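You operate a simulated robot arm through the tools that you are given. There is no shell and no other tool. Be economical: measure what you need, move in short steps, check, and stop when the job is done.

The job below is to be done with a simulated two-armed robot. You get a single attempt, and the scene is never put back.

## Task
Pull the green upper off its last and rack the last by size.
Fine: post lever to HOLD first, upper on the empty cradle, lever back to FREE before the last comes off. Where these are worked on the way, their far stop is far enough and under half their travel is too little: post lever.

It is judged by the outcome, as a careful person would: the job done as asked, and still so three seconds after it is handed in. It fails if anything else is knocked over, pushed out of place, dropped, spilled or broken.

## Robot
Two 7-joint arms with two-finger parallel grippers on one trunk, on a base that drives. Base frame: it is fixed to the floor where the robot stands at the start and does not move with it; the origin is under the middle of the robot, x ahead of it, y to its left, z up. Units: mm, rad, N and s.
The left shoulder is at the start at [50, 161, 1198], the right one opposite. With the tool pointing down near the work surface each hand reaches from about 240 to 680 mm from the robot's upright axis, wherever it stands, measured 20 degrees to its own side. Places, roughly: green last [1500, 0, 1000]; grey last [2000, 0, 1000]; orange last [1500, 0, 1000]; pin of the lever post [600, -100, 1000]; post lever [400, 0, 1000]; seat of the black cradle with a block [1000, -100, 900]; seat of the grey cradle with a block [800, -100, 900]; seat of the white cradle with a block [1200, -100, 900]. Payload 3.43 kg a hand.
Tool frame (each hand has its own): the origin (TCP) lies between the finger pads and is the grasp point; the fingertips stand 30 mm ahead of it; z points along the fingers, y is the line along which they close. The gripper opens to 94 mm. The fingers are 28 mm wide and 10 mm thick; the gripper's body (50 by 96 mm) begins 55 mm behind the TCP.
Orientation is that of the tool frame in the base frame, as [roll, pitch, yaw] about the fixed x, y, z axes, in that order (R = Rz(yaw) Ry(pitch) Rx(roll)). With the fingers straight down and closing along the base's y, the tool's x points along the base's -x, its y along +y and its z along -z.

## Interface
- The arms move only by the tool jog_arm. It takes "left_rows", "right_rows" or both (then of equal length, played together; a hand with none holds still); each is a list of rows, each a list of 6 numbers: the shift along the tool's x, y, z in units of 40 mm (1.0 is 40 mm), then the turn, a rotation vector about the tool's x, y, z in units of 6 degrees (1.0 is 6 degrees). In form: [[dx, dy, dz, wx, wy, wz], ...]. A call has 1 to 10 rows; each row shifts and turns the commanded pose from where the row before left it, along the tool's axes as they then stand. "left_jaw" and "right_jaw" are, for a hand that has rows, the finger opening in mm, from 0 to 94, set as the call begins (left out, the last holds). A call with a number of a shift or a turn outside -1 to 1 is refused whole. Rows are played at 5 a second. More than 50 mm and 0.15 rad between two rows, or a gripper value outside its range, and nothing of the call is played. A pose out of reach is approached as far as the arm can. The call stops where the force on the tool passes 40 N (or 10 N more than at its start, if that is more) or the arm is blocked; 0.2 s more then pass. The fingers move at their own pace (about 45 mm/s each) and stop on an object; they squeeze with about 40 N. The grip force told is the motor's: it shows also when the fingers shut on nothing. Time passes only in rows, and 0.2 s behind the last, so rows that do not move let the fingers close. It gives the time, the measured TCP pose, the force on the tool (base axes), the opening and the grip force at its end, in the units of the frame above (readings bear some noise), with the torque about the TCP (base axes, N m) and any sound that the robot's microphone picked up.
- Cameras (640 x 400 px; columns grow to the right, rows downward): "scene" is now at [116.6, -13.5, 1372.5]; the picture's right is [-0.10, -0.99, 0.00], its down [-0.12, 0.01, -0.99] and it looks along [0.99, -0.10, -0.12] (base axes); focal length 214 px, centre (320, 200). "left" rides on the left gripper at [76, -14, -103] in its tool frame; the picture's right is [0.18, 0.98, 0.00], its down [-0.75, 0.14, -0.64] and it looks along [-0.63, 0.12, 0.77] (tool axes); focal length 243 px, centre (320, 200). "right" rides on the right gripper at [76, 14, -103] in its tool frame; the picture's right is [-0.18, 0.98, 0.00], its down [-0.75, -0.14, -0.64] and it looks along [-0.63, -0.12, 0.77] (tool axes); focal length 243 px, centre (320, 200). There is no depth. A picture from a camera that has moved, and an enlarged one, comes with that camera's place and axes in the base frame and with its lens. The place of the scene camera against the robot may be out by one fixed shift of up to 18 mm in any direction.
- snapshot(camera): a new picture of that camera. It takes no simulated time.
- move_column(by): slides the trunk up (or, below 0, down) by that many mm; the arms and the scene camera ride with it, the base frame stays. It gives what a move gives, with no picture.
- steer(legs): drives the robot by 1 to 6 legs, each [ahead, left, turn to the left] in mm, mm and rad, along the robot's own axes; the way and the turn of a leg run together, so that a leg with both is an arc; at most 1500 mm and 3.142 rad a leg. The arms and the cameras ride along, it lands a little off, and it stops where it bumps. It gives what a move gives.
- turn_head(pan, tilt): turns the head with the scene camera to pan (to the left, within 1.396 rad either way) and tilt (down, from -0.506 to 1.204), counted from straight ahead of the robot. It gives what a move gives.
- zoom(camera, box): a new picture of the part [left, top, right, bottom] of that camera's present view, enlarged. It takes no simulated time.
- sign_off(): hands the job in; it is judged then, once.

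Work in short steps. Places have to be worked out from the pictures, the camera data and where the tool is seen: move nearer, look again, correct. Check each grasp and each placing, and mend what went wrong. You have 120 turns and 88 pictures in all, those below and enlarged ones among them. Open the grippers and draw the arms clear of the work before you hand the job in, unless the task says otherwise; then end with one line.

The tools are called after ">>>" by a JSON object that holds its "fn" and its "kwargs". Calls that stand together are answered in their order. jog_arm: Moves the arms, as the interface text tells. Its arguments: {"type":"object","properties":{"left_rows":{"type":"array","items":{"type":"array","items":{"type":"number"}}},"left_jaw":{"type":"number"},"right_rows":{"type":"array","items":{"type":"array","items":{"type":"number"}}},"right_jaw":{"type":"number"}},"required":[]} The other tools are called the same way: move_column (by) slides the trunk up or down; steer (legs) drives the base; turn_head (pan, tilt) turns the head that bears the scene camera; snapshot (camera) takes a picture; zoom (camera, box) takes an enlarged picture of a part of a camera's view; sign_off () hands the job in.

At the start:

```text
t: 0.0
left_ee_pos: [326.0, 119.0, 1418.8]
left_ee_rot: [-3.14, 0.0, 3.14]
left_wrist_force: [-0.9, -0.3, 0.6]
left_wrist_torque: [0.0, -0.03, 0.02]
left_grip_width: 94.2
left_finger_force: 0.0
right_ee_pos: [322.7, -127.4, 1395.8]
right_ee_rot: [3.139, 0.0, 3.139]
right_wrist_force: [-0.7, -0.2, 0.1]
right_wrist_torque: [0.0, 0.0, -0.02]
right_grip_width: 94.1
right_finger_force: 0.1
trunk travel left (down, up): [-225.0, 42.0]
robot x, y, heading: [2.3, -2.0, -0.0]
head pan, tilt: [-0.099, 0.124]
```

scene: 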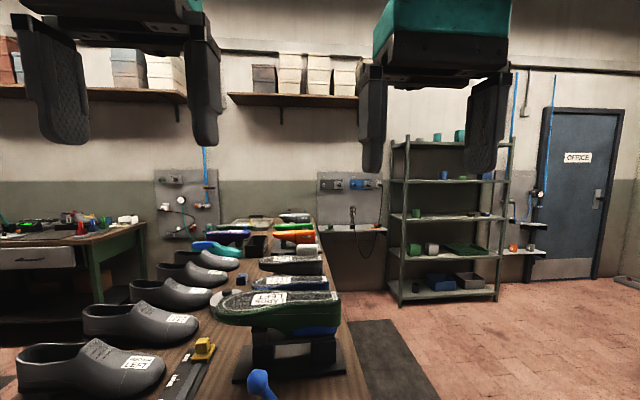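
right: 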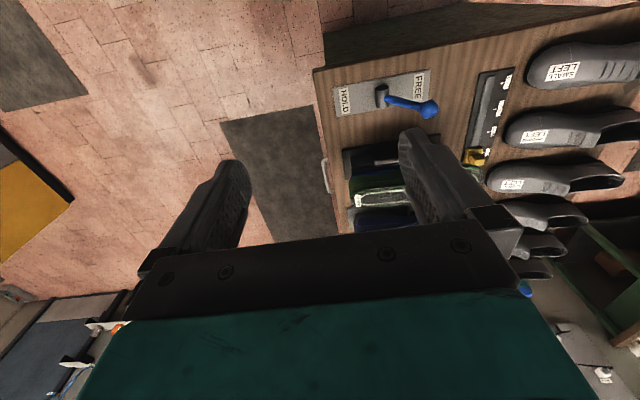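
left: 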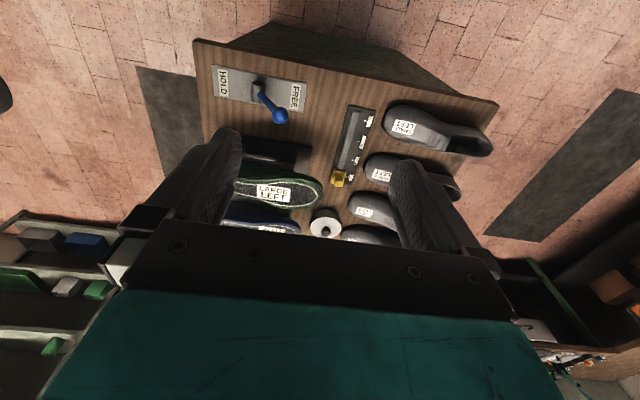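

The bench runs ahead of the robot with the lever at its near end. I'll tilt the head down to see the near parts and take enlarged views.

>>> {"fn": "zoom", "kwargs": {"camera": "scene", "box": [150, 200, 390, 400]}}

>>> {"fn": "turn_head", "kwargs": {"pan": 0.0, "tilt": 0.6}}

>>> {"fn": "snapshot", "kwargs": {"camera": "scene"}}

```text
2.00 times, centred on (270, 300) of scene
camera zoom: at [116.6, -13.5, 1372.5], right [-0.1, -0.99, 0.0], down [-0.12, 0.01, -0.99], along [0.99, -0.1, -0.12], focal length 429 px, centre (420, 0)
```

zoom: 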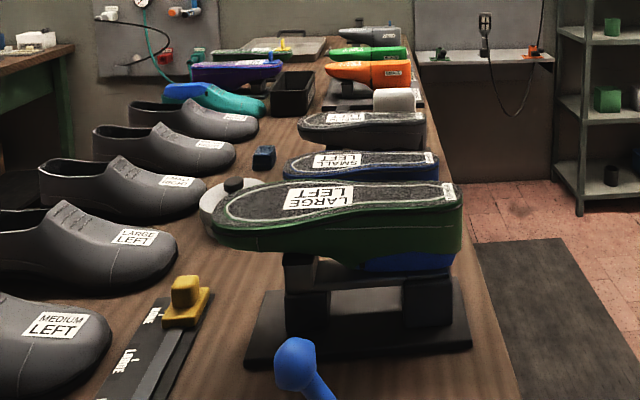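

```text
t: 0.9
left_ee_pos: [326.0, 118.8, 1419.4]
left_ee_rot: [-3.141, 0.001, 3.141]
left_wrist_force: [-0.1, -0.5, 0.4]
left_wrist_torque: [-0.02, -0.06, 0.02]
left_grip_width: 94.1
left_finger_force: 0.1
right_ee_pos: [321.9, -128.4, 1396.1]
right_ee_rot: [3.141, 0.0, 3.14]
right_wrist_force: [0.9, 0.3, -0.3]
right_wrist_torque: [0.0, 0.02, 0.01]
right_grip_width: 94.1
right_finger_force: 0.1
trunk travel left (down, up): [-225.0, 42.0]
robot x, y, heading: [-2.0, -0.3, -0.0]
head pan, tilt: [0.0, 0.6]
```

```text
83 pictures are left
camera scene: at [113.1, -4.2, 1328.7], right [0.0, -1.0, 0.0], down [-0.56, 0.0, -0.83], along [0.83, 0.0, -0.56], focal length 214 px, centre (320, 200)
```

scene: 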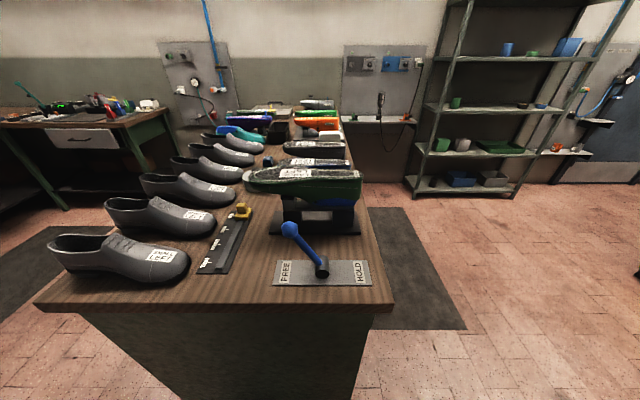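

Let me enlarge the near part and the far part of the bench.

>>> {"fn": "zoom", "kwargs": {"camera": "scene", "box": [240, 130, 400, 290]}}

>>> {"fn": "zoom", "kwargs": {"camera": "scene", "box": [200, 90, 360, 190]}}

>>> {"fn": "zoom", "kwargs": {"camera": "left", "box": [190, 30, 510, 250]}}

```text
2.50 times, centred on (320, 210) of scene
camera zoom: at [113.1, -4.2, 1328.7], right [0.0, -1.0, 0.0], down [-0.56, 0.0, -0.83], along [0.83, 0.0, -0.56], focal length 536 px, centre (320, 175)
```

zoom: 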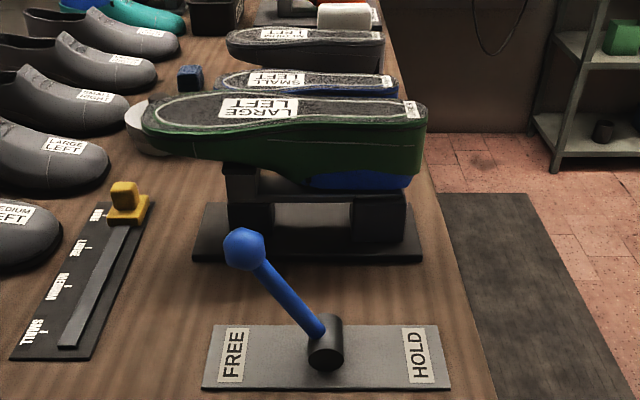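

```text
4.00 times, centred on (280, 140) of scene
camera zoom: at [113.1, -4.2, 1328.7], right [0.0, -1.0, 0.0], down [-0.56, 0.0, -0.83], along [0.83, 0.0, -0.56], focal length 858 px, centre (480, 440)
```

zoom: 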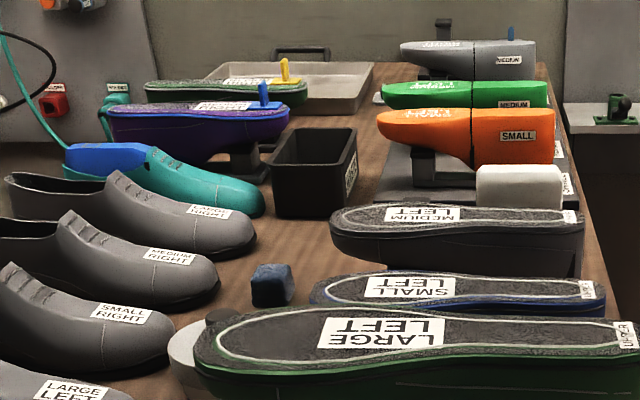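

```text
1.82 times, centred on (350, 140) of left
camera zoom: at [248.3, 105.8, 1520.6], right [-0.18, 0.98, 0.0], down [0.75, 0.14, 0.64], along [0.63, 0.12, -0.77], focal length 441 px, centre (266, 309)
```

zoom: 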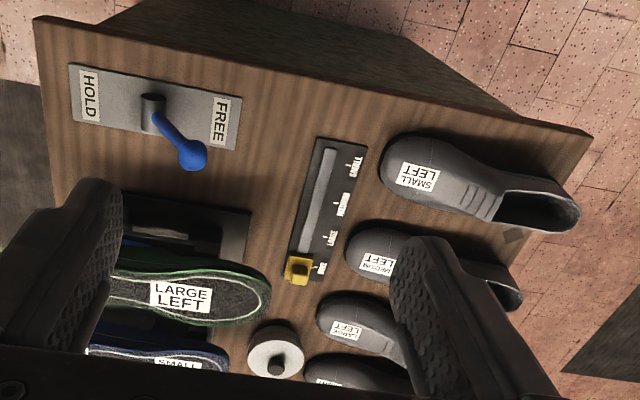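

The green upper (LARGE LEFT) sits upside down on the lever post near x=600. The lever is at FREE, to the left. I'll drive round to the right side of the bench, facing it, to look closely at the post, cradles and rack.

>>> {"fn": "steer", "kwargs": {"legs": [[0, -680, 0], [0, 0, 1.571], [0, -600, 0]]}}

>>> {"fn": "turn_head", "kwargs": {"pan": 0.0, "tilt": 0.6}}

>>> {"fn": "snapshot", "kwargs": {"camera": "scene"}}

>>> {"fn": "snapshot", "kwargs": {"camera": "right"}}

```text
t: 16.6
left_ee_pos: [482.1, -338.9, 1418.1]
left_ee_rot: [3.141, 0.0, -1.556]
left_wrist_force: [-0.1, -0.8, -0.5]
left_wrist_torque: [-0.02, -0.01, -0.03]
left_grip_width: 93.8
left_finger_force: 0.2
right_ee_pos: [729.7, -340.1, 1395.6]
right_ee_rot: [3.139, -0.001, -1.558]
right_wrist_force: [0.3, -0.1, 0.6]
right_wrist_torque: [-0.02, -0.02, 0.04]
right_grip_width: 94.3
right_finger_force: 0.1
trunk travel left (down, up): [-225.0, 42.0]
robot x, y, heading: [604.8, -661.9, 1.584]
head pan, tilt: [0.0, 0.6]
```

```text
t: 17.1
left_ee_pos: [484.1, -340.3, 1418.4]
left_ee_rot: [3.14, 0.001, -1.557]
left_wrist_force: [0.4, -0.1, 0.0]
left_wrist_torque: [-0.01, 0.0, -0.02]
left_grip_width: 94.2
left_finger_force: 0.1
right_ee_pos: [730.2, -340.5, 1395.9]
right_ee_rot: [3.139, 0.0, -1.56]
right_wrist_force: [-0.8, -0.6, -0.8]
right_wrist_torque: [-0.02, -0.03, 0.03]
right_grip_width: 93.7
right_finger_force: 0.0
trunk travel left (down, up): [-225.0, 42.0]
robot x, y, heading: [606.3, -662.9, 1.586]
head pan, tilt: [0.0, 0.6]
```

```text
79 pictures are left
camera scene: at [589.1, -539.4, 1328.6], right [1.0, 0.01, 0.0], down [0.01, -0.56, -0.83], along [-0.01, 0.82, -0.56], focal length 214 px, centre (320, 200)
```

scene: 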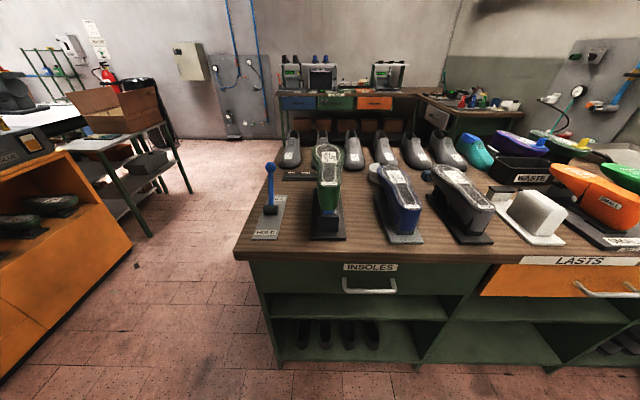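

```text
78 pictures are left
camera right: at [716.5, -415.6, 1498.0], right [-0.99, 0.17, 0.0], down [0.13, 0.76, 0.64], along [0.11, 0.63, -0.77], focal length 243 px, centre (320, 200)
```

right: 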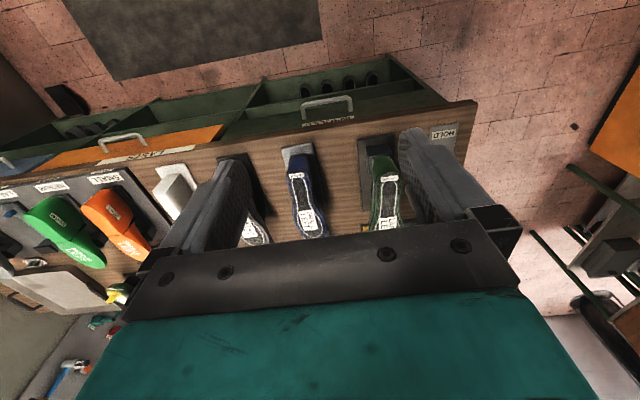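

>>> {"fn": "zoom", "kwargs": {"camera": "scene", "box": [240, 130, 440, 255]}}

>>> {"fn": "zoom", "kwargs": {"camera": "scene", "box": [420, 120, 640, 257]}}

```text
3.20 times, centred on (340, 192) of scene
camera zoom: at [589.1, -539.4, 1328.6], right [1.0, 0.01, 0.0], down [0.01, -0.56, -0.83], along [-0.01, 0.82, -0.56], focal length 686 px, centre (256, 224)
```

zoom: 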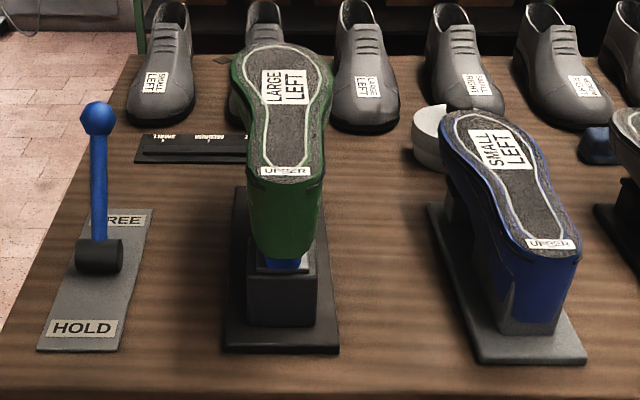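

```text
2.91 times, centred on (530, 188) of scene
camera zoom: at [589.1, -539.4, 1328.6], right [1.0, 0.01, 0.0], down [0.01, -0.56, -0.83], along [-0.01, 0.82, -0.56], focal length 624 px, centre (-291, 234)
```

zoom: 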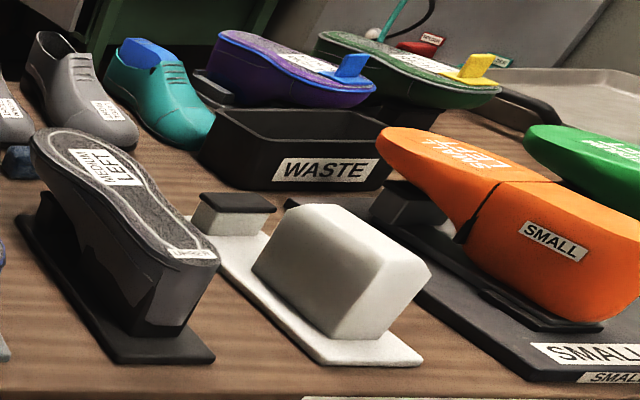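

The white cradle is the empty one, and the rack is the set of labelled lasts further right. I put the lever knob near (429, 56, 1045) and its pivot near (433, -9, 930), so I'll drive closer to bring it in reach of the left arm.

>>> {"fn": "steer", "kwargs": {"legs": [[155, 66, -0.014]]}}

>>> {"fn": "turn_head", "kwargs": {"pan": 0.2, "tilt": 0.8}}

>>> {"fn": "snapshot", "kwargs": {"camera": "scene"}}

>>> {"fn": "snapshot", "kwargs": {"camera": "left"}}

```text
t: 18.6
left_ee_pos: [421.4, -185.4, 1419.7]
left_ee_rot: [3.14, 0.0, -1.572]
left_wrist_force: [-0.6, -0.3, -0.2]
left_wrist_torque: [0.01, 0.0, 0.0]
left_grip_width: 93.8
left_finger_force: 0.2
right_ee_pos: [667.1, -190.0, 1394.8]
right_ee_rot: [3.139, 0.0, -1.573]
right_wrist_force: [-1.4, -0.4, 0.3]
right_wrist_torque: [0.0, 0.01, 0.03]
right_grip_width: 94.0
right_finger_force: 0.1
trunk travel left (down, up): [-225.0, 42.0]
robot x, y, heading: [543.8, -510.9, 1.569]
head pan, tilt: [0.0, 0.6]
```

```text
t: 19.3
left_ee_pos: [422.6, -187.3, 1418.2]
left_ee_rot: [3.141, 0.0, -1.572]
left_wrist_force: [-0.4, 0.6, -1.0]
left_wrist_torque: [-0.01, 0.0, 0.02]
left_grip_width: 94.1
left_finger_force: 0.0
right_ee_pos: [668.5, -191.6, 1395.5]
right_ee_rot: [3.141, 0.0, -1.572]
right_wrist_force: [-0.3, 0.3, 0.2]
right_wrist_torque: [0.02, -0.02, -0.02]
right_grip_width: 93.9
right_finger_force: 0.0
trunk travel left (down, up): [-225.0, 42.0]
robot x, y, heading: [542.2, -512.6, 1.566]
head pan, tilt: [0.201, 0.799]
```

```text
75 pictures are left
camera scene: at [509.1, -397.8, 1311.8], right [0.98, 0.2, 0.0], down [0.14, -0.7, -0.7], along [-0.14, 0.68, -0.72], focal length 214 px, centre (320, 200)
```

scene: 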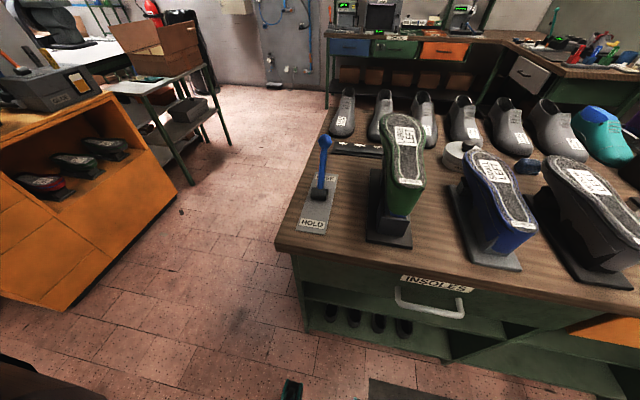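

```text
74 pictures are left
camera left: at [434.6, -262.6, 1520.7], right [-0.98, -0.18, 0.0], down [-0.14, 0.75, 0.64], along [-0.12, 0.63, -0.77], focal length 243 px, centre (320, 200)
```

left: 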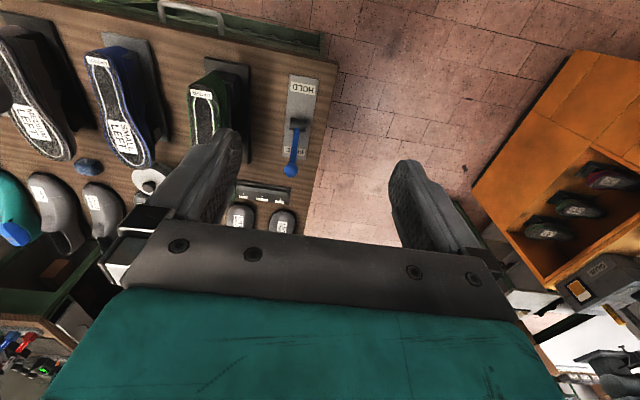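

The wrist camera puts the knob near (442, 51, 1042). I'll bring the left hand above and just beyond it, fingers nearly closed.

>>> {"fn": "jog_arm", "kwargs": {"left_rows": [[-0.92, -0.056, 0.6, 0, 0, 0], [-0.92, -0.056, 0.6, 0, 0, 0], [-0.92, -0.056, 0.6, 0, 0, 0], [-0.92, -0.056, 0.6, 0, 0, 0], [-0.92, -0.056, 0.6, 0, 0, 0], [-0.92, -0.056, 0.6, 0, 0, 0], [-0.92, -0.056, 0.6, 0, 0, 0], [-0.92, -0.056, 0.6, 0, 0, 0], [0, 0, 0, 0, 0, 0]], "left_jaw": 12}}

>>> {"fn": "snapshot", "kwargs": {"camera": "left"}}

>>> {"fn": "snapshot", "kwargs": {"camera": "scene"}}

```text
t: 21.3
left_ee_pos: [441.9, 73.3, 1236.5]
left_ee_rot: [-3.14, -0.002, -1.575]
left_wrist_force: [-0.4, -0.5, -0.3]
left_wrist_torque: [0.0, 0.02, 0.02]
left_grip_width: 11.8
left_finger_force: 0.1
left hand out of reach, approached as far as the arm can: row 8
right_ee_pos: [669.5, -190.8, 1396.3]
right_ee_rot: [3.14, 0.0, -1.572]
right_wrist_force: [0.2, -0.6, 0.8]
right_wrist_torque: [0.0, -0.01, -0.02]
right_grip_width: 94.1
right_finger_force: 0.0
trunk travel left (down, up): [-225.0, 42.0]
robot x, y, heading: [542.5, -512.7, 1.57]
head pan, tilt: [0.201, 0.799]
```

```text
73 pictures are left
camera left: at [454.4, -2.2, 1338.7], right [-0.98, -0.18, 0.0], down [-0.14, 0.75, 0.64], along [-0.12, 0.63, -0.77], focal length 243 px, centre (320, 200)
```

left: 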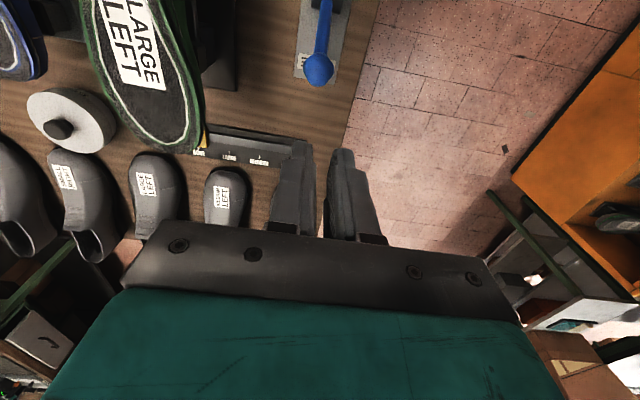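

```text
72 pictures are left
camera scene: at [509.5, -397.6, 1311.7], right [0.98, 0.2, 0.0], down [0.14, -0.7, -0.7], along [-0.14, 0.68, -0.72], focal length 214 px, centre (320, 200)
```

scene: 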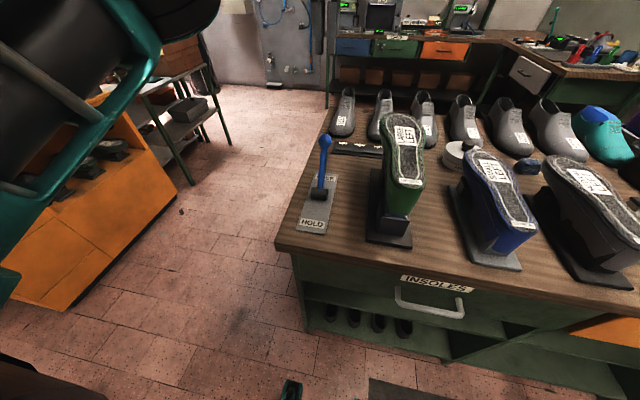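

The knob reads (443, 56, 1045). The reach should be better lower down, so I'll descend to tips just above the knob and then go out.

>>> {"fn": "jog_arm", "kwargs": {"left_rows": [[0, 0, 0.95, 0, 0, 0], [0, 0, 0.95, 0, 0, 0], [0, 0, 0.6, 0, 0, 0], [-0.45, 0, 0, 0, 0, 0], [-0.45, 0, 0, 0, 0, 0], [0, 0, 0, 0, 0, 0]]}}

```text
t: 22.7
left_ee_pos: [441.8, 108.4, 1134.9]
left_ee_rot: [3.141, 0.002, -1.574]
left_wrist_force: [-0.2, -1.0, -0.1]
left_wrist_torque: [0.0, -0.04, 0.02]
left_grip_width: 11.7
left_finger_force: 0.0
right_ee_pos: [667.3, -189.8, 1395.9]
right_ee_rot: [3.141, 0.0, -1.572]
right_wrist_force: [-0.3, -0.3, 0.0]
right_wrist_torque: [0.0, -0.02, 0.0]
right_grip_width: 93.9
right_finger_force: 0.1
trunk travel left (down, up): [-225.0, 42.0]
robot x, y, heading: [541.1, -511.2, 1.571]
head pan, tilt: [0.201, 0.799]
```

The hand is beyond the knob with about 24 mm of clearance. I'll lower it and draw the lever toward the robot to HOLD.

>>> {"fn": "jog_arm", "kwargs": {"left_rows": [[0, 0, 0.8, 0, 0, 0], [0, 0, 0.8, 0, 0, 0], [0, 0, 0.75, 0, 0, 0], [0, 0, 0, 0, 0, 0]]}}

>>> {"fn": "jog_arm", "kwargs": {"left_rows": [[0.5, 0, 0, 0, 0, 0], [0.5, 0, 0, 0, 0, 0], [0.5, 0, 0, 0, 0, 0], [0.5, 0, 0, 0, 0, 0], [0.5, 0, 0, 0, 0, 0], [0.5, 0, 0, 0, 0, 0], [0.3, 0, 0, 0, 0, 0]]}}

>>> {"fn": "snapshot", "kwargs": {"camera": "scene"}}

```text
t: 23.7
left_ee_pos: [443.7, 108.7, 1043.0]
left_ee_rot: [-3.14, -0.002, -1.574]
left_wrist_force: [-0.1, 0.4, 0.2]
left_wrist_torque: [0.0, 0.02, -0.03]
left_grip_width: 11.8
left_finger_force: 0.1
right_ee_pos: [668.5, -190.7, 1394.7]
right_ee_rot: [3.139, -0.002, -1.572]
right_wrist_force: [0.4, 0.1, -0.3]
right_wrist_torque: [0.01, 0.03, 0.0]
right_grip_width: 94.0
right_finger_force: 0.0
trunk travel left (down, up): [-225.0, 42.0]
robot x, y, heading: [541.0, -511.5, 1.568]
head pan, tilt: [0.201, 0.799]
```

```text
t: 25.3
left_ee_pos: [441.2, -23.9, 1041.4]
left_ee_rot: [3.142, -0.001, -1.573]
left_wrist_force: [0.9, 0.4, 0.2]
left_wrist_torque: [0.03, -0.02, 0.02]
left_grip_width: 12.0
left_finger_force: 0.1
right_ee_pos: [667.5, -191.1, 1396.0]
right_ee_rot: [3.141, -0.001, -1.574]
right_wrist_force: [-0.3, 0.7, 0.3]
right_wrist_torque: [0.0, -0.03, -0.04]
right_grip_width: 94.0
right_finger_force: 0.1
trunk travel left (down, up): [-225.0, 42.0]
robot x, y, heading: [542.4, -510.0, 1.575]
head pan, tilt: [0.201, 0.799]
```

```text
71 pictures are left
camera scene: at [508.8, -397.8, 1311.8], right [0.98, 0.2, 0.0], down [0.14, -0.7, -0.7], along [-0.14, 0.68, -0.72], focal length 214 px, centre (320, 200)
```

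scene: 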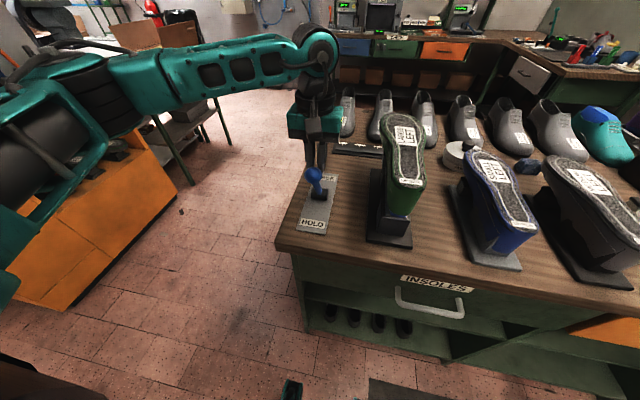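

The lever is swinging toward HOLD with no resistance yet, so I'll keep drawing it to the stop.

>>> {"fn": "jog_arm", "kwargs": {"left_rows": [[0.3, 0, 0, 0, 0, 0], [0.3, 0, 0, 0, 0, 0], [0.25, 0, 0, 0, 0, 0], [0.25, 0, 0, 0, 0, 0], [0.25, 0, 0, 0, 0, 0], [0.25, 0, 0, 0, 0, 0]]}}

>>> {"fn": "zoom", "kwargs": {"camera": "scene", "box": [260, 120, 440, 260]}}

```text
t: 26.1
left_ee_pos: [444.7, -40.8, 1044.5]
left_ee_rot: [-3.133, 0.026, -1.56]
left_wrist_force: [8.1, 17.6, -4.2]
left_wrist_torque: [0.26, 0.06, 0.25]
left_grip_width: 16.8
left_finger_force: 3.9
right_ee_pos: [669.0, -188.2, 1394.5]
right_ee_rot: [3.141, -0.001, -1.575]
right_wrist_force: [1.1, -0.6, 1.1]
right_wrist_torque: [0.0, 0.01, -0.04]
right_grip_width: 94.0
right_finger_force: 0.0
trunk travel left (down, up): [-225.0, 42.0]
robot x, y, heading: [539.7, -512.8, 1.567]
head pan, tilt: [0.201, 0.799]
stopped in row 3 (left hand): the force on the tool passed its limit at 46 N (the readings are from after the stop); the commanded pose is now the measured one
```

```text
2.86 times, centred on (350, 190) of scene
camera zoom: at [509.9, -395.3, 1311.3], right [0.98, 0.2, 0.0], down [0.14, -0.7, -0.7], along [-0.14, 0.68, -0.72], focal length 613 px, centre (234, 229)
```

zoom: 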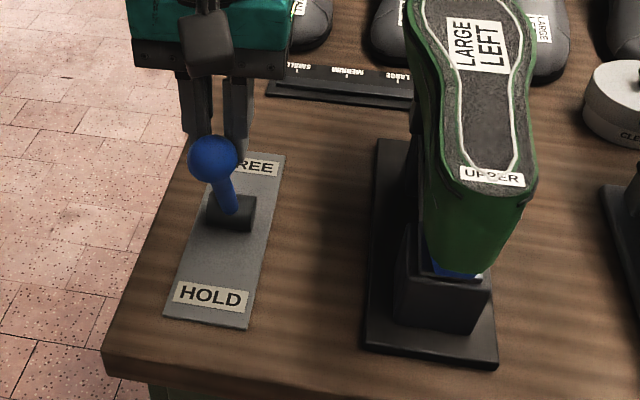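

The lever hit its HOLD stop at 46 N and leans toward the robot. I'll open the jaw so it isn't wedged, back off, rise and check.

>>> {"fn": "jog_arm", "kwargs": {"left_rows": [[0, 0, 0, 0, 0, 0], [0, 0, 0, 0, 0, 0], [-0.4, 0, 0, 0, 0, 0], [-0.4, 0, -0.3, 0, 0, 0], [0, 0, -0.8, 0, 0, 0], [0, 0, -0.8, 0, 0, 0], [0, 0, -0.9, 0, 0, 0], [0, 0, -0.9, 0, 0, 0]], "left_jaw": 50}}

>>> {"fn": "snapshot", "kwargs": {"camera": "left"}}

>>> {"fn": "zoom", "kwargs": {"camera": "scene", "box": [260, 120, 440, 260]}}

```text
t: 27.9
left_ee_pos: [441.6, -17.8, 1191.8]
left_ee_rot: [-3.135, 0.02, -1.565]
left_wrist_force: [0.2, -0.3, 0.3]
left_wrist_torque: [0.0, 0.02, 0.03]
left_grip_width: 49.9
left_finger_force: 0.0
right_ee_pos: [669.8, -189.3, 1396.7]
right_ee_rot: [3.14, 0.0, -1.574]
right_wrist_force: [-0.3, -0.4, 0.8]
right_wrist_torque: [0.02, 0.0, 0.01]
right_grip_width: 93.8
right_finger_force: 0.0
trunk travel left (down, up): [-225.0, 42.0]
robot x, y, heading: [535.9, -512.3, 1.568]
head pan, tilt: [0.201, 0.799]
```

```text
69 pictures are left
camera left: at [455.0, -95.1, 1292.5], right [-0.98, -0.19, -0.01], down [-0.15, 0.74, 0.66], along [-0.12, 0.65, -0.75], focal length 243 px, centre (320, 200)
```

left: 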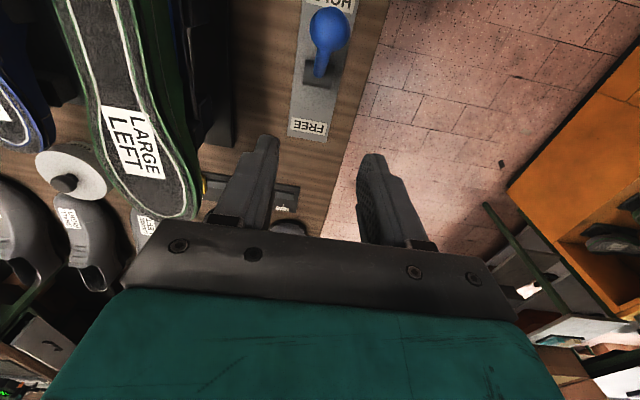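

```text
2.86 times, centred on (350, 190) of scene
camera zoom: at [509.5, -397.4, 1311.7], right [0.98, 0.2, 0.0], down [0.14, -0.7, -0.7], along [-0.14, 0.68, -0.72], focal length 613 px, centre (234, 229)
```

zoom: 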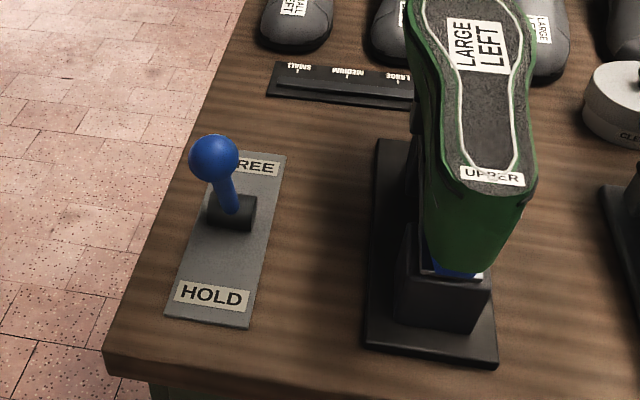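

The knob is now at y≈-70, mirrored about the pivot, so HOLD is set. I'll retract the left hand and bring the right hand over the green upper to look.

>>> {"fn": "jog_arm", "kwargs": {"left_rows": [[0.2, 0, -0.9, 0, 0, 0], [0.7, 0, -0.9, 0, 0, 0], [0.8, 0, -0.9, 0, 0, 0], [0.8, 0, -0.9, 0, 0, 0], [0.8, 0, -0.9, 0, 0, 0], [0.8, 0.3, -0.7, 0, 0, 0]], "right_rows": [[0, 0.2, 0.5, 0, 0, 0], [0, 0.2, 0.5, 0, 0, 0], [0, 0.2, 0.5, 0, 0, 0], [0, 0.2, 0.5, 0, 0, 0], [0, 0.2, 0.4, 0, 0, 0], [0, 0, 0.3, 0, 0, 0]], "right_jaw": 94}}

>>> {"fn": "snapshot", "kwargs": {"camera": "right"}}

>>> {"fn": "turn_head", "kwargs": {"pan": -0.1, "tilt": 0.7}}

>>> {"fn": "zoom", "kwargs": {"camera": "scene", "box": [260, 100, 440, 240]}}

```text
t: 29.3
left_ee_pos: [429.4, -186.4, 1395.8]
left_ee_rot: [-3.133, 0.02, -1.564]
left_wrist_force: [-0.6, -0.6, -0.5]
left_wrist_torque: [0.03, -0.01, -0.01]
left_grip_width: 50.1
left_finger_force: 0.1
right_ee_pos: [626.2, -189.0, 1288.5]
right_ee_rot: [3.139, 0.001, -1.575]
right_wrist_force: [0.4, 0.5, 0.4]
right_wrist_torque: [0.03, -0.01, 0.03]
right_grip_width: 94.0
right_finger_force: 0.1
trunk travel left (down, up): [-225.0, 42.0]
robot x, y, heading: [540.3, -514.3, 1.566]
head pan, tilt: [0.201, 0.799]
```

```text
67 pictures are left
camera right: at [613.6, -266.9, 1390.7], right [-0.98, 0.19, 0.0], down [0.14, 0.75, 0.64], along [0.12, 0.63, -0.77], focal length 243 px, centre (320, 200)
```

right: 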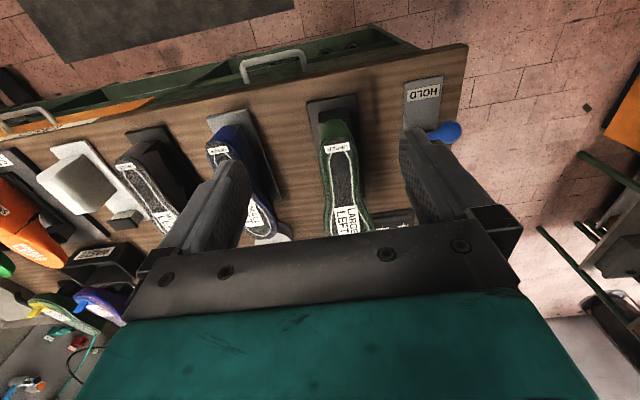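

```text
t: 30.1
left_ee_pos: [430.3, -185.1, 1396.9]
left_ee_rot: [-3.133, 0.022, -1.564]
left_wrist_force: [0.1, 0.6, -0.7]
left_wrist_torque: [0.01, -0.01, 0.02]
left_grip_width: 50.1
left_finger_force: 0.1
right_ee_pos: [628.1, -189.6, 1288.8]
right_ee_rot: [3.14, 0.0, -1.574]
right_wrist_force: [-0.1, 0.3, -0.1]
right_wrist_torque: [0.01, -0.02, -0.01]
right_grip_width: 94.1
right_finger_force: 0.0
trunk travel left (down, up): [-225.0, 42.0]
robot x, y, heading: [540.5, -511.2, 1.573]
head pan, tilt: [-0.099, 0.7]
```

```text
2.86 times, centred on (350, 170) of scene
camera zoom: at [533.7, -391.8, 1320.0], right [0.99, -0.1, 0.0], down [-0.07, -0.64, -0.76], along [0.08, 0.76, -0.64], focal length 613 px, centre (234, 286)
```

zoom: 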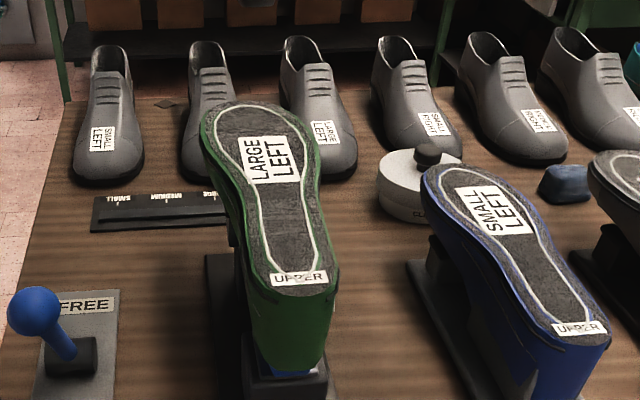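

The upper's sole is near z≈1080, centred at x≈621 and lying along y, with its heel end at y≈-115. I'll move the open right hand over the waist, at (621, -50), and check alignment.

>>> {"fn": "jog_arm", "kwargs": {"right_rows": [[-0.7, 0.03, 0.4, 0, 0, 0], [-0.7, 0.03, 0.5, 0, 0, 0], [-0.7, 0.03, 0.5, 0, 0, 0], [-0.7, 0.03, 0.5, 0, 0, 0], [-0.7, 0.03, 0.5, 0, 0, 0], [0, 0, 0.3, 0, 0, 0], [0, 0, 0, 0, 0, 0]]}}

>>> {"fn": "snapshot", "kwargs": {"camera": "right"}}

>>> {"fn": "zoom", "kwargs": {"camera": "scene", "box": [280, 80, 440, 240]}}

```text
t: 31.7
left_ee_pos: [429.8, -184.6, 1396.7]
left_ee_rot: [-3.134, 0.021, -1.563]
left_wrist_force: [-0.2, 0.8, 0.7]
left_wrist_torque: [-0.02, 0.01, -0.01]
left_grip_width: 49.8
left_finger_force: 0.1
right_ee_pos: [621.1, -48.4, 1178.8]
right_ee_rot: [3.141, -0.001, -1.574]
right_wrist_force: [0.4, 0.5, -0.7]
right_wrist_torque: [0.01, 0.02, 0.04]
right_grip_width: 94.0
right_finger_force: 0.1
trunk travel left (down, up): [-225.0, 42.0]
robot x, y, heading: [537.2, -510.4, 1.569]
head pan, tilt: [-0.099, 0.7]
```

```text
65 pictures are left
camera right: at [607.4, -125.2, 1281.3], right [-0.98, 0.19, 0.0], down [0.14, 0.75, 0.64], along [0.12, 0.63, -0.77], focal length 243 px, centre (320, 200)
```

right: 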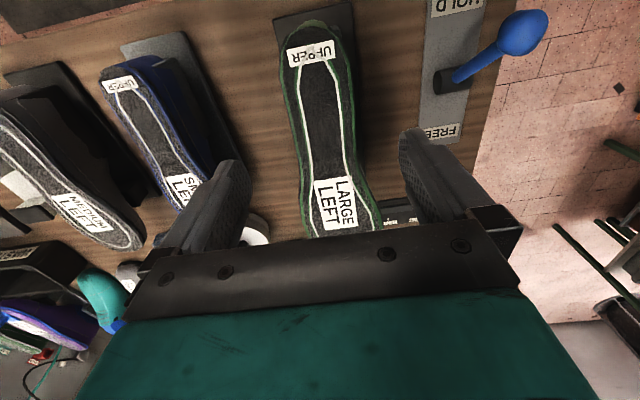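

```text
2.50 times, centred on (360, 160) of scene
camera zoom: at [533.7, -391.6, 1320.0], right [0.99, -0.1, 0.0], down [-0.07, -0.64, -0.76], along [0.08, 0.76, -0.64], focal length 536 px, centre (220, 300)
```

zoom: 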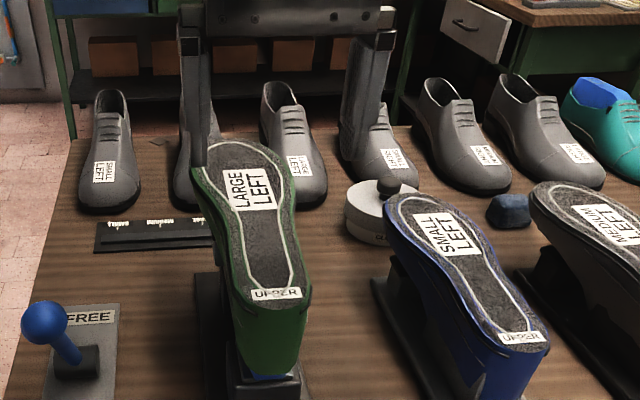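

The upper is about 64 mm wide here and centred at x≈621, right under the hand. I'll descend to TCP z≈1050 and watch for contact.

>>> {"fn": "jog_arm", "kwargs": {"right_rows": [[0, 0, 0.7, 0, 0, 0], [0, 0, 0.7, 0, 0, 0], [0, 0, 0.6, 0, 0, 0], [0, 0, 0.6, 0, 0, 0], [0, 0, 0.4, 0, 0, 0], [0, 0, 0.2, 0, 0, 0], [0, 0, 0, 0, 0, 0]]}}

>>> {"fn": "snapshot", "kwargs": {"camera": "right"}}

>>> {"fn": "zoom", "kwargs": {"camera": "scene", "box": [280, 80, 440, 240]}}

```text
t: 33.3
left_ee_pos: [429.7, -184.4, 1395.0]
left_ee_rot: [-3.133, 0.021, -1.563]
left_wrist_force: [0.1, -0.5, -0.3]
left_wrist_torque: [0.03, 0.02, 0.02]
left_grip_width: 50.1
left_finger_force: 0.1
right_ee_pos: [623.5, -49.8, 1051.1]
right_ee_rot: [3.139, 0.0, -1.574]
right_wrist_force: [-0.9, -0.3, -0.2]
right_wrist_torque: [0.01, 0.0, -0.01]
right_grip_width: 94.0
right_finger_force: 0.1
trunk travel left (down, up): [-225.0, 42.0]
robot x, y, heading: [539.5, -511.8, 1.57]
head pan, tilt: [-0.099, 0.7]
```

```text
63 pictures are left
camera right: at [608.7, -125.4, 1153.6], right [-0.98, 0.19, 0.0], down [0.14, 0.75, 0.64], along [0.12, 0.63, -0.77], focal length 243 px, centre (320, 200)
```

right: 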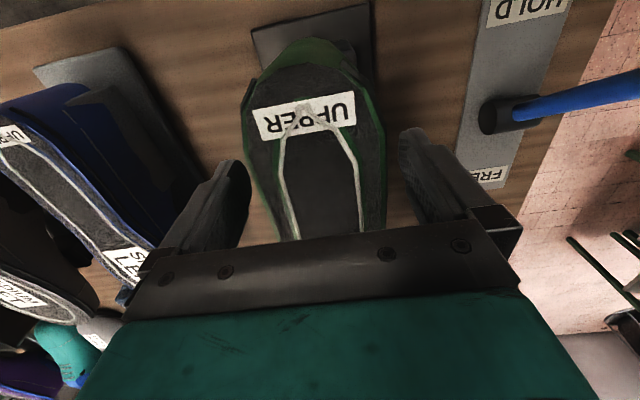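

```text
2.50 times, centred on (360, 160) of scene
camera zoom: at [533.8, -391.7, 1320.0], right [0.99, -0.1, 0.0], down [-0.07, -0.64, -0.76], along [0.08, 0.76, -0.64], focal length 536 px, centre (220, 300)
```

zoom: 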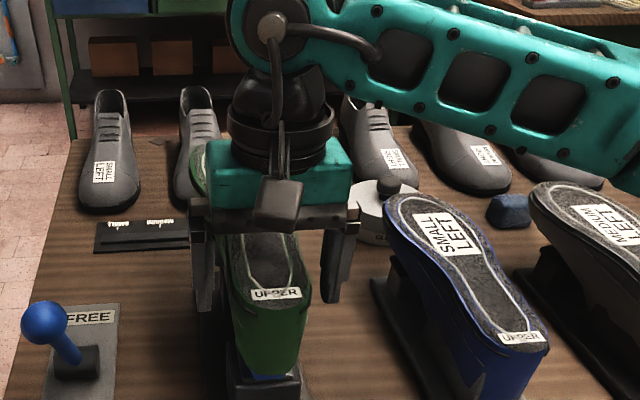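

The fingers straddle the upper about evenly. I'll close the grip.

>>> {"fn": "jog_arm", "kwargs": {"right_rows": [[0, 0, 0, 0, 0, 0], [0, 0, 0, 0, 0, 0], [0, 0, 0, 0, 0, 0], [0, 0, 0, 0, 0, 0], [0, 0, 0, 0, 0, 0]], "right_jaw": 40}}

```text
t: 34.5
left_ee_pos: [426.7, -184.8, 1395.6]
left_ee_rot: [-3.131, 0.021, -1.562]
left_wrist_force: [-0.5, 1.1, 0.2]
left_wrist_torque: [-0.04, 0.02, 0.01]
left_grip_width: 49.9
left_finger_force: 0.0
right_ee_pos: [620.2, -50.0, 1052.9]
right_ee_rot: [3.138, 0.0, -1.572]
right_wrist_force: [-12.8, -0.1, -0.2]
right_wrist_torque: [0.21, 0.33, 0.0]
right_grip_width: 65.5
right_finger_force: 40.5
trunk travel left (down, up): [-225.0, 42.0]
robot x, y, heading: [540.2, -515.6, 1.57]
head pan, tilt: [-0.099, 0.7]
```

It's gripped at 65.5 mm, with a small side load showing I'm about 2 mm off-centre. I'll relieve that and pull up gently.

>>> {"fn": "jog_arm", "kwargs": {"right_rows": [[0, 0.07, 0, 0, 0, 0], [0, 0, -0.1, 0, 0, 0], [0, 0, -0.15, 0, 0, 0], [0, 0, -0.15, 0, 0, 0], [0, 0, -0.2, 0, 0, 0]]}}

>>> {"fn": "zoom", "kwargs": {"camera": "scene", "box": [280, 80, 440, 240]}}

```text
t: 35.7
left_ee_pos: [430.1, -185.3, 1395.6]
left_ee_rot: [-3.132, 0.019, -1.564]
left_wrist_force: [-0.8, 0.2, 0.6]
left_wrist_torque: [-0.02, 0.0, 0.0]
left_grip_width: 50.0
left_finger_force: 0.0
right_ee_pos: [619.2, -49.0, 1074.7]
right_ee_rot: [3.141, 0.0, -1.575]
right_wrist_force: [-0.1, -0.1, -2.4]
right_wrist_torque: [-0.15, 0.02, 0.02]
right_grip_width: 65.0
right_finger_force: 40.1
trunk travel left (down, up): [-225.0, 42.0]
robot x, y, heading: [538.6, -512.3, 1.568]
head pan, tilt: [-0.099, 0.7]
```

```text
2.50 times, centred on (360, 160) of scene
camera zoom: at [533.7, -391.6, 1319.9], right [0.99, -0.1, 0.0], down [-0.07, -0.64, -0.76], along [0.08, 0.76, -0.64], focal length 536 px, centre (220, 300)
```

zoom: 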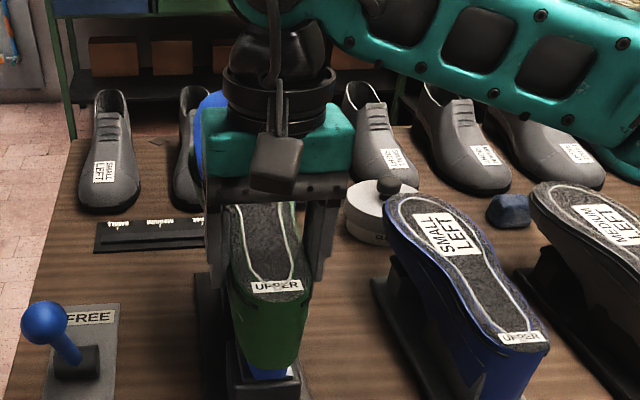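

It's rising freely, with only a 2.4 N load, and the blue last stays on the post. I'll continue up in steps.

>>> {"fn": "jog_arm", "kwargs": {"right_rows": [[0, 0, -0.4, 0, 0, 0], [0, 0, -0.4, 0, 0, 0], [0, 0, -0.4, 0, 0, 0], [0, 0, -0.4, 0, 0, 0], [0, 0, -0.5, 0, 0, 0], [0, 0, -0.5, 0, 0, 0]]}}

>>> {"fn": "snapshot", "kwargs": {"camera": "scene"}}

```text
t: 37.1
left_ee_pos: [429.6, -185.3, 1396.0]
left_ee_rot: [-3.133, 0.021, -1.563]
left_wrist_force: [1.0, 0.5, -0.5]
left_wrist_torque: [0.02, 0.0, 0.06]
left_grip_width: 50.1
left_finger_force: 0.0
right_ee_pos: [620.0, -49.8, 1180.0]
right_ee_rot: [3.141, 0.001, -1.572]
right_wrist_force: [-0.1, 0.2, -2.3]
right_wrist_torque: [-0.11, 0.03, 0.02]
right_grip_width: 65.3
right_finger_force: 40.2
trunk travel left (down, up): [-225.0, 42.0]
robot x, y, heading: [544.3, -511.4, 1.57]
head pan, tilt: [-0.099, 0.7]
```

```text
60 pictures are left
camera scene: at [533.7, -391.6, 1319.9], right [0.99, -0.1, 0.0], down [-0.07, -0.64, -0.76], along [0.08, 0.76, -0.64], focal length 214 px, centre (320, 200)
```

scene: 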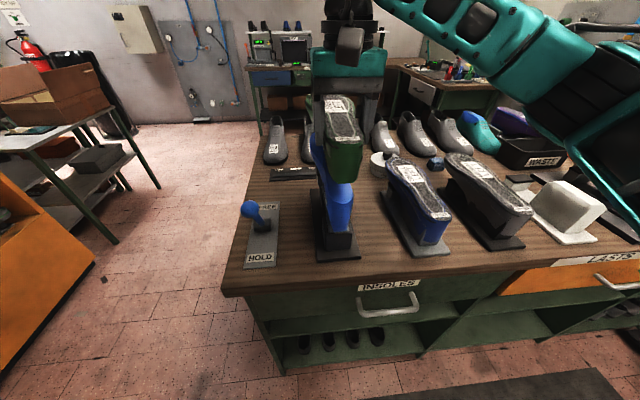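

The blue last stays on the post and the upper is free. I'll raise it a bit more, then drive right to the white cradle near x≈1200.

>>> {"fn": "jog_arm", "kwargs": {"right_rows": [[0, 0, -0.5, 0, 0, 0], [0, 0, -0.5, 0, 0, 0], [0, 0, -0.5, 0, 0, 0]]}}

>>> {"fn": "zoom", "kwargs": {"camera": "scene", "box": [280, 120, 380, 270]}}

>>> {"fn": "steer", "kwargs": {"legs": [[0, -560, 0]]}}

>>> {"fn": "snapshot", "kwargs": {"camera": "scene"}}

>>> {"fn": "snapshot", "kwargs": {"camera": "right"}}

```text
t: 37.9
left_ee_pos: [429.8, -184.6, 1396.6]
left_ee_rot: [-3.132, 0.021, -1.565]
left_wrist_force: [0.4, 0.1, 0.1]
left_wrist_torque: [0.0, -0.03, 0.0]
left_grip_width: 50.0
left_finger_force: 0.1
right_ee_pos: [621.1, -49.5, 1241.2]
right_ee_rot: [3.14, 0.001, -1.574]
right_wrist_force: [-0.5, -0.8, -1.5]
right_wrist_torque: [-0.1, 0.0, 0.0]
right_grip_width: 65.0
right_finger_force: 39.4
trunk travel left (down, up): [-225.0, 42.0]
robot x, y, heading: [542.8, -511.5, 1.572]
head pan, tilt: [-0.099, 0.7]
```

```text
2.67 times, centred on (330, 195) of scene
camera zoom: at [533.7, -391.8, 1320.0], right [0.99, -0.1, 0.0], down [-0.07, -0.64, -0.77], along [0.08, 0.76, -0.64], focal length 572 px, centre (293, 213)
```

zoom: 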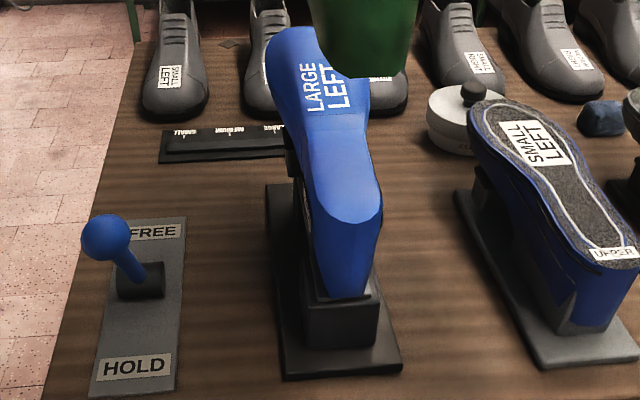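

```text
t: 43.2
left_ee_pos: [982.6, -187.2, 1395.7]
left_ee_rot: [-3.133, 0.02, -1.564]
left_wrist_force: [-0.9, 0.1, -0.5]
left_wrist_torque: [-0.06, -0.03, 0.0]
left_grip_width: 50.0
left_finger_force: 0.0
right_ee_pos: [1173.2, -51.2, 1239.7]
right_ee_rot: [3.14, -0.001, -1.575]
right_wrist_force: [0.5, 0.1, -1.9]
right_wrist_torque: [-0.1, 0.01, 0.0]
right_grip_width: 65.0
right_finger_force: 40.1
trunk travel left (down, up): [-225.0, 42.0]
robot x, y, heading: [1096.5, -514.2, 1.565]
head pan, tilt: [-0.099, 0.7]
```

```text
58 pictures are left
camera scene: at [1085.8, -393.4, 1319.9], right [0.99, -0.1, 0.0], down [-0.07, -0.64, -0.76], along [0.08, 0.76, -0.64], focal length 214 px, centre (320, 200)
```

scene: 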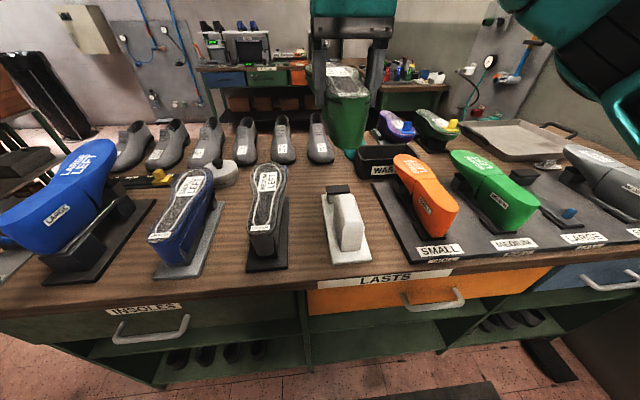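

```text
57 pictures are left
camera right: at [1159.2, -127.3, 1342.5], right [-0.98, 0.19, 0.0], down [0.15, 0.75, 0.64], along [0.12, 0.63, -0.77], focal length 243 px, centre (320, 200)
```

right: 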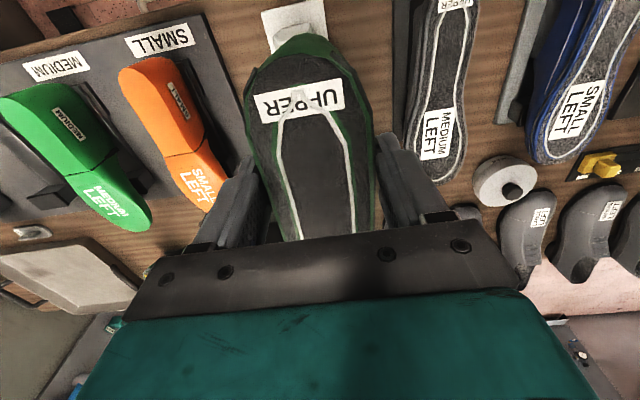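

The last's label says LARGE, and the rack's LARGE slot is empty. I'll zoom on the white cradle and the rack to measure them.

>>> {"fn": "zoom", "kwargs": {"camera": "scene", "box": [230, 140, 400, 280]}}

>>> {"fn": "zoom", "kwargs": {"camera": "scene", "box": [370, 100, 640, 280]}}

>>> {"fn": "snapshot", "kwargs": {"camera": "left"}}

```text
2.86 times, centred on (315, 210) of scene
camera zoom: at [1085.8, -393.4, 1319.9], right [0.99, -0.1, 0.0], down [-0.07, -0.64, -0.76], along [0.08, 0.76, -0.64], focal length 613 px, centre (334, 171)
```

zoom: 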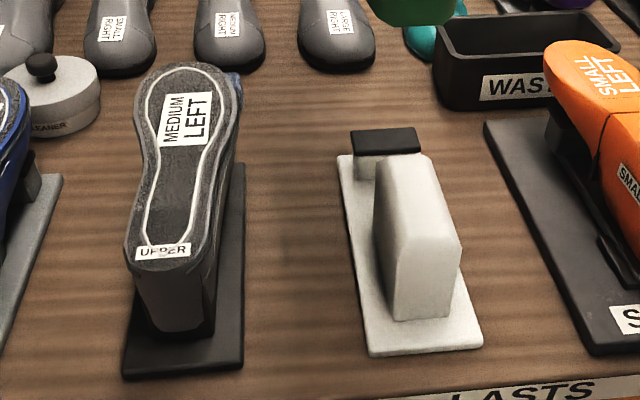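

```text
2.22 times, centred on (505, 190) of scene
camera zoom: at [1085.8, -393.4, 1319.9], right [0.99, -0.1, 0.0], down [-0.07, -0.64, -0.76], along [0.08, 0.76, -0.64], focal length 477 px, centre (-91, 222)
```

zoom: 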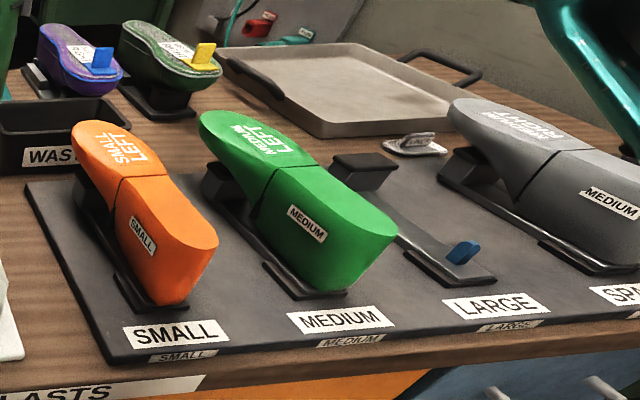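

```text
54 pictures are left
camera left: at [994.9, -264.0, 1496.6], right [-0.98, -0.19, -0.01], down [-0.15, 0.74, 0.66], along [-0.12, 0.65, -0.75], focal length 243 px, centre (320, 200)
```

left: 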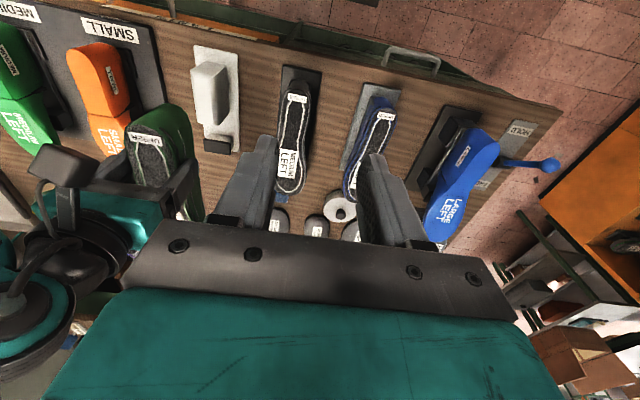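

>>> {"fn": "zoom", "kwargs": {"camera": "left", "box": [170, 30, 410, 180]}}

```text
2.67 times, centred on (290, 105) of left
camera zoom: at [994.9, -264.0, 1496.6], right [-0.98, -0.19, -0.01], down [-0.15, 0.74, 0.66], along [-0.12, 0.65, -0.75], focal length 647 px, centre (400, 453)
```

zoom: 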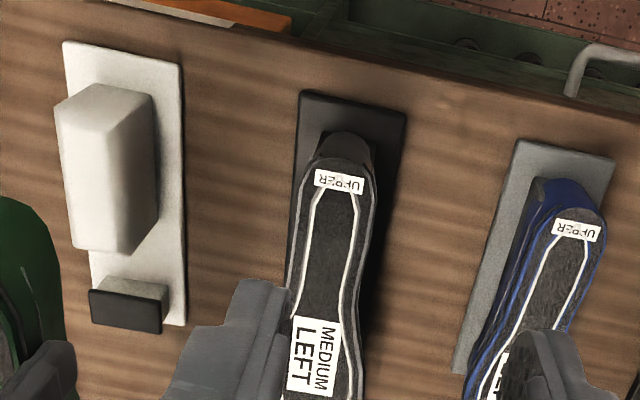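

The white plate spans x 1155–1248 and y -120 to 128, and its block is at x 1176–1228, y -94 to -7, with the top near z≈1000. I'll check how the upper hangs in the grip, since it may have tilted or slipped.

>>> {"fn": "zoom", "kwargs": {"camera": "scene", "box": [300, 40, 400, 160]}}

>>> {"fn": "zoom", "kwargs": {"camera": "left", "box": [20, 60, 260, 240]}}

```text
3.33 times, centred on (350, 100) of scene
camera zoom: at [1085.8, -393.4, 1319.9], right [0.99, -0.1, 0.0], down [-0.07, -0.64, -0.76], along [0.08, 0.76, -0.64], focal length 715 px, centre (220, 533)
```

zoom: 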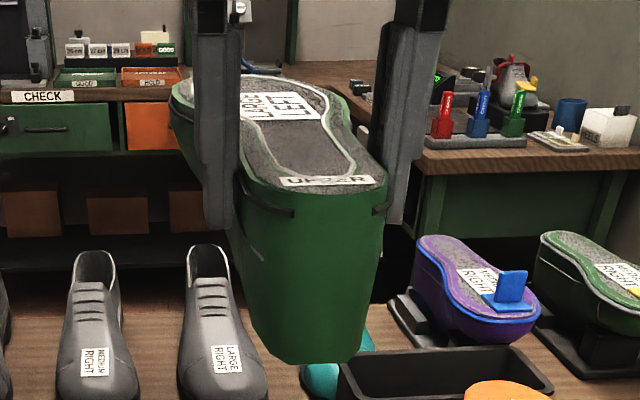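

```text
2.22 times, centred on (140, 150) of left
camera zoom: at [994.9, -264.0, 1496.6], right [-0.98, -0.19, -0.01], down [-0.15, 0.74, 0.66], along [-0.12, 0.65, -0.75], focal length 539 px, centre (720, 311)
```

zoom: 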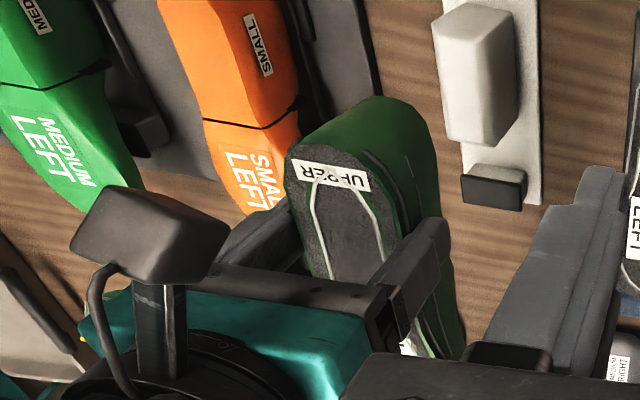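

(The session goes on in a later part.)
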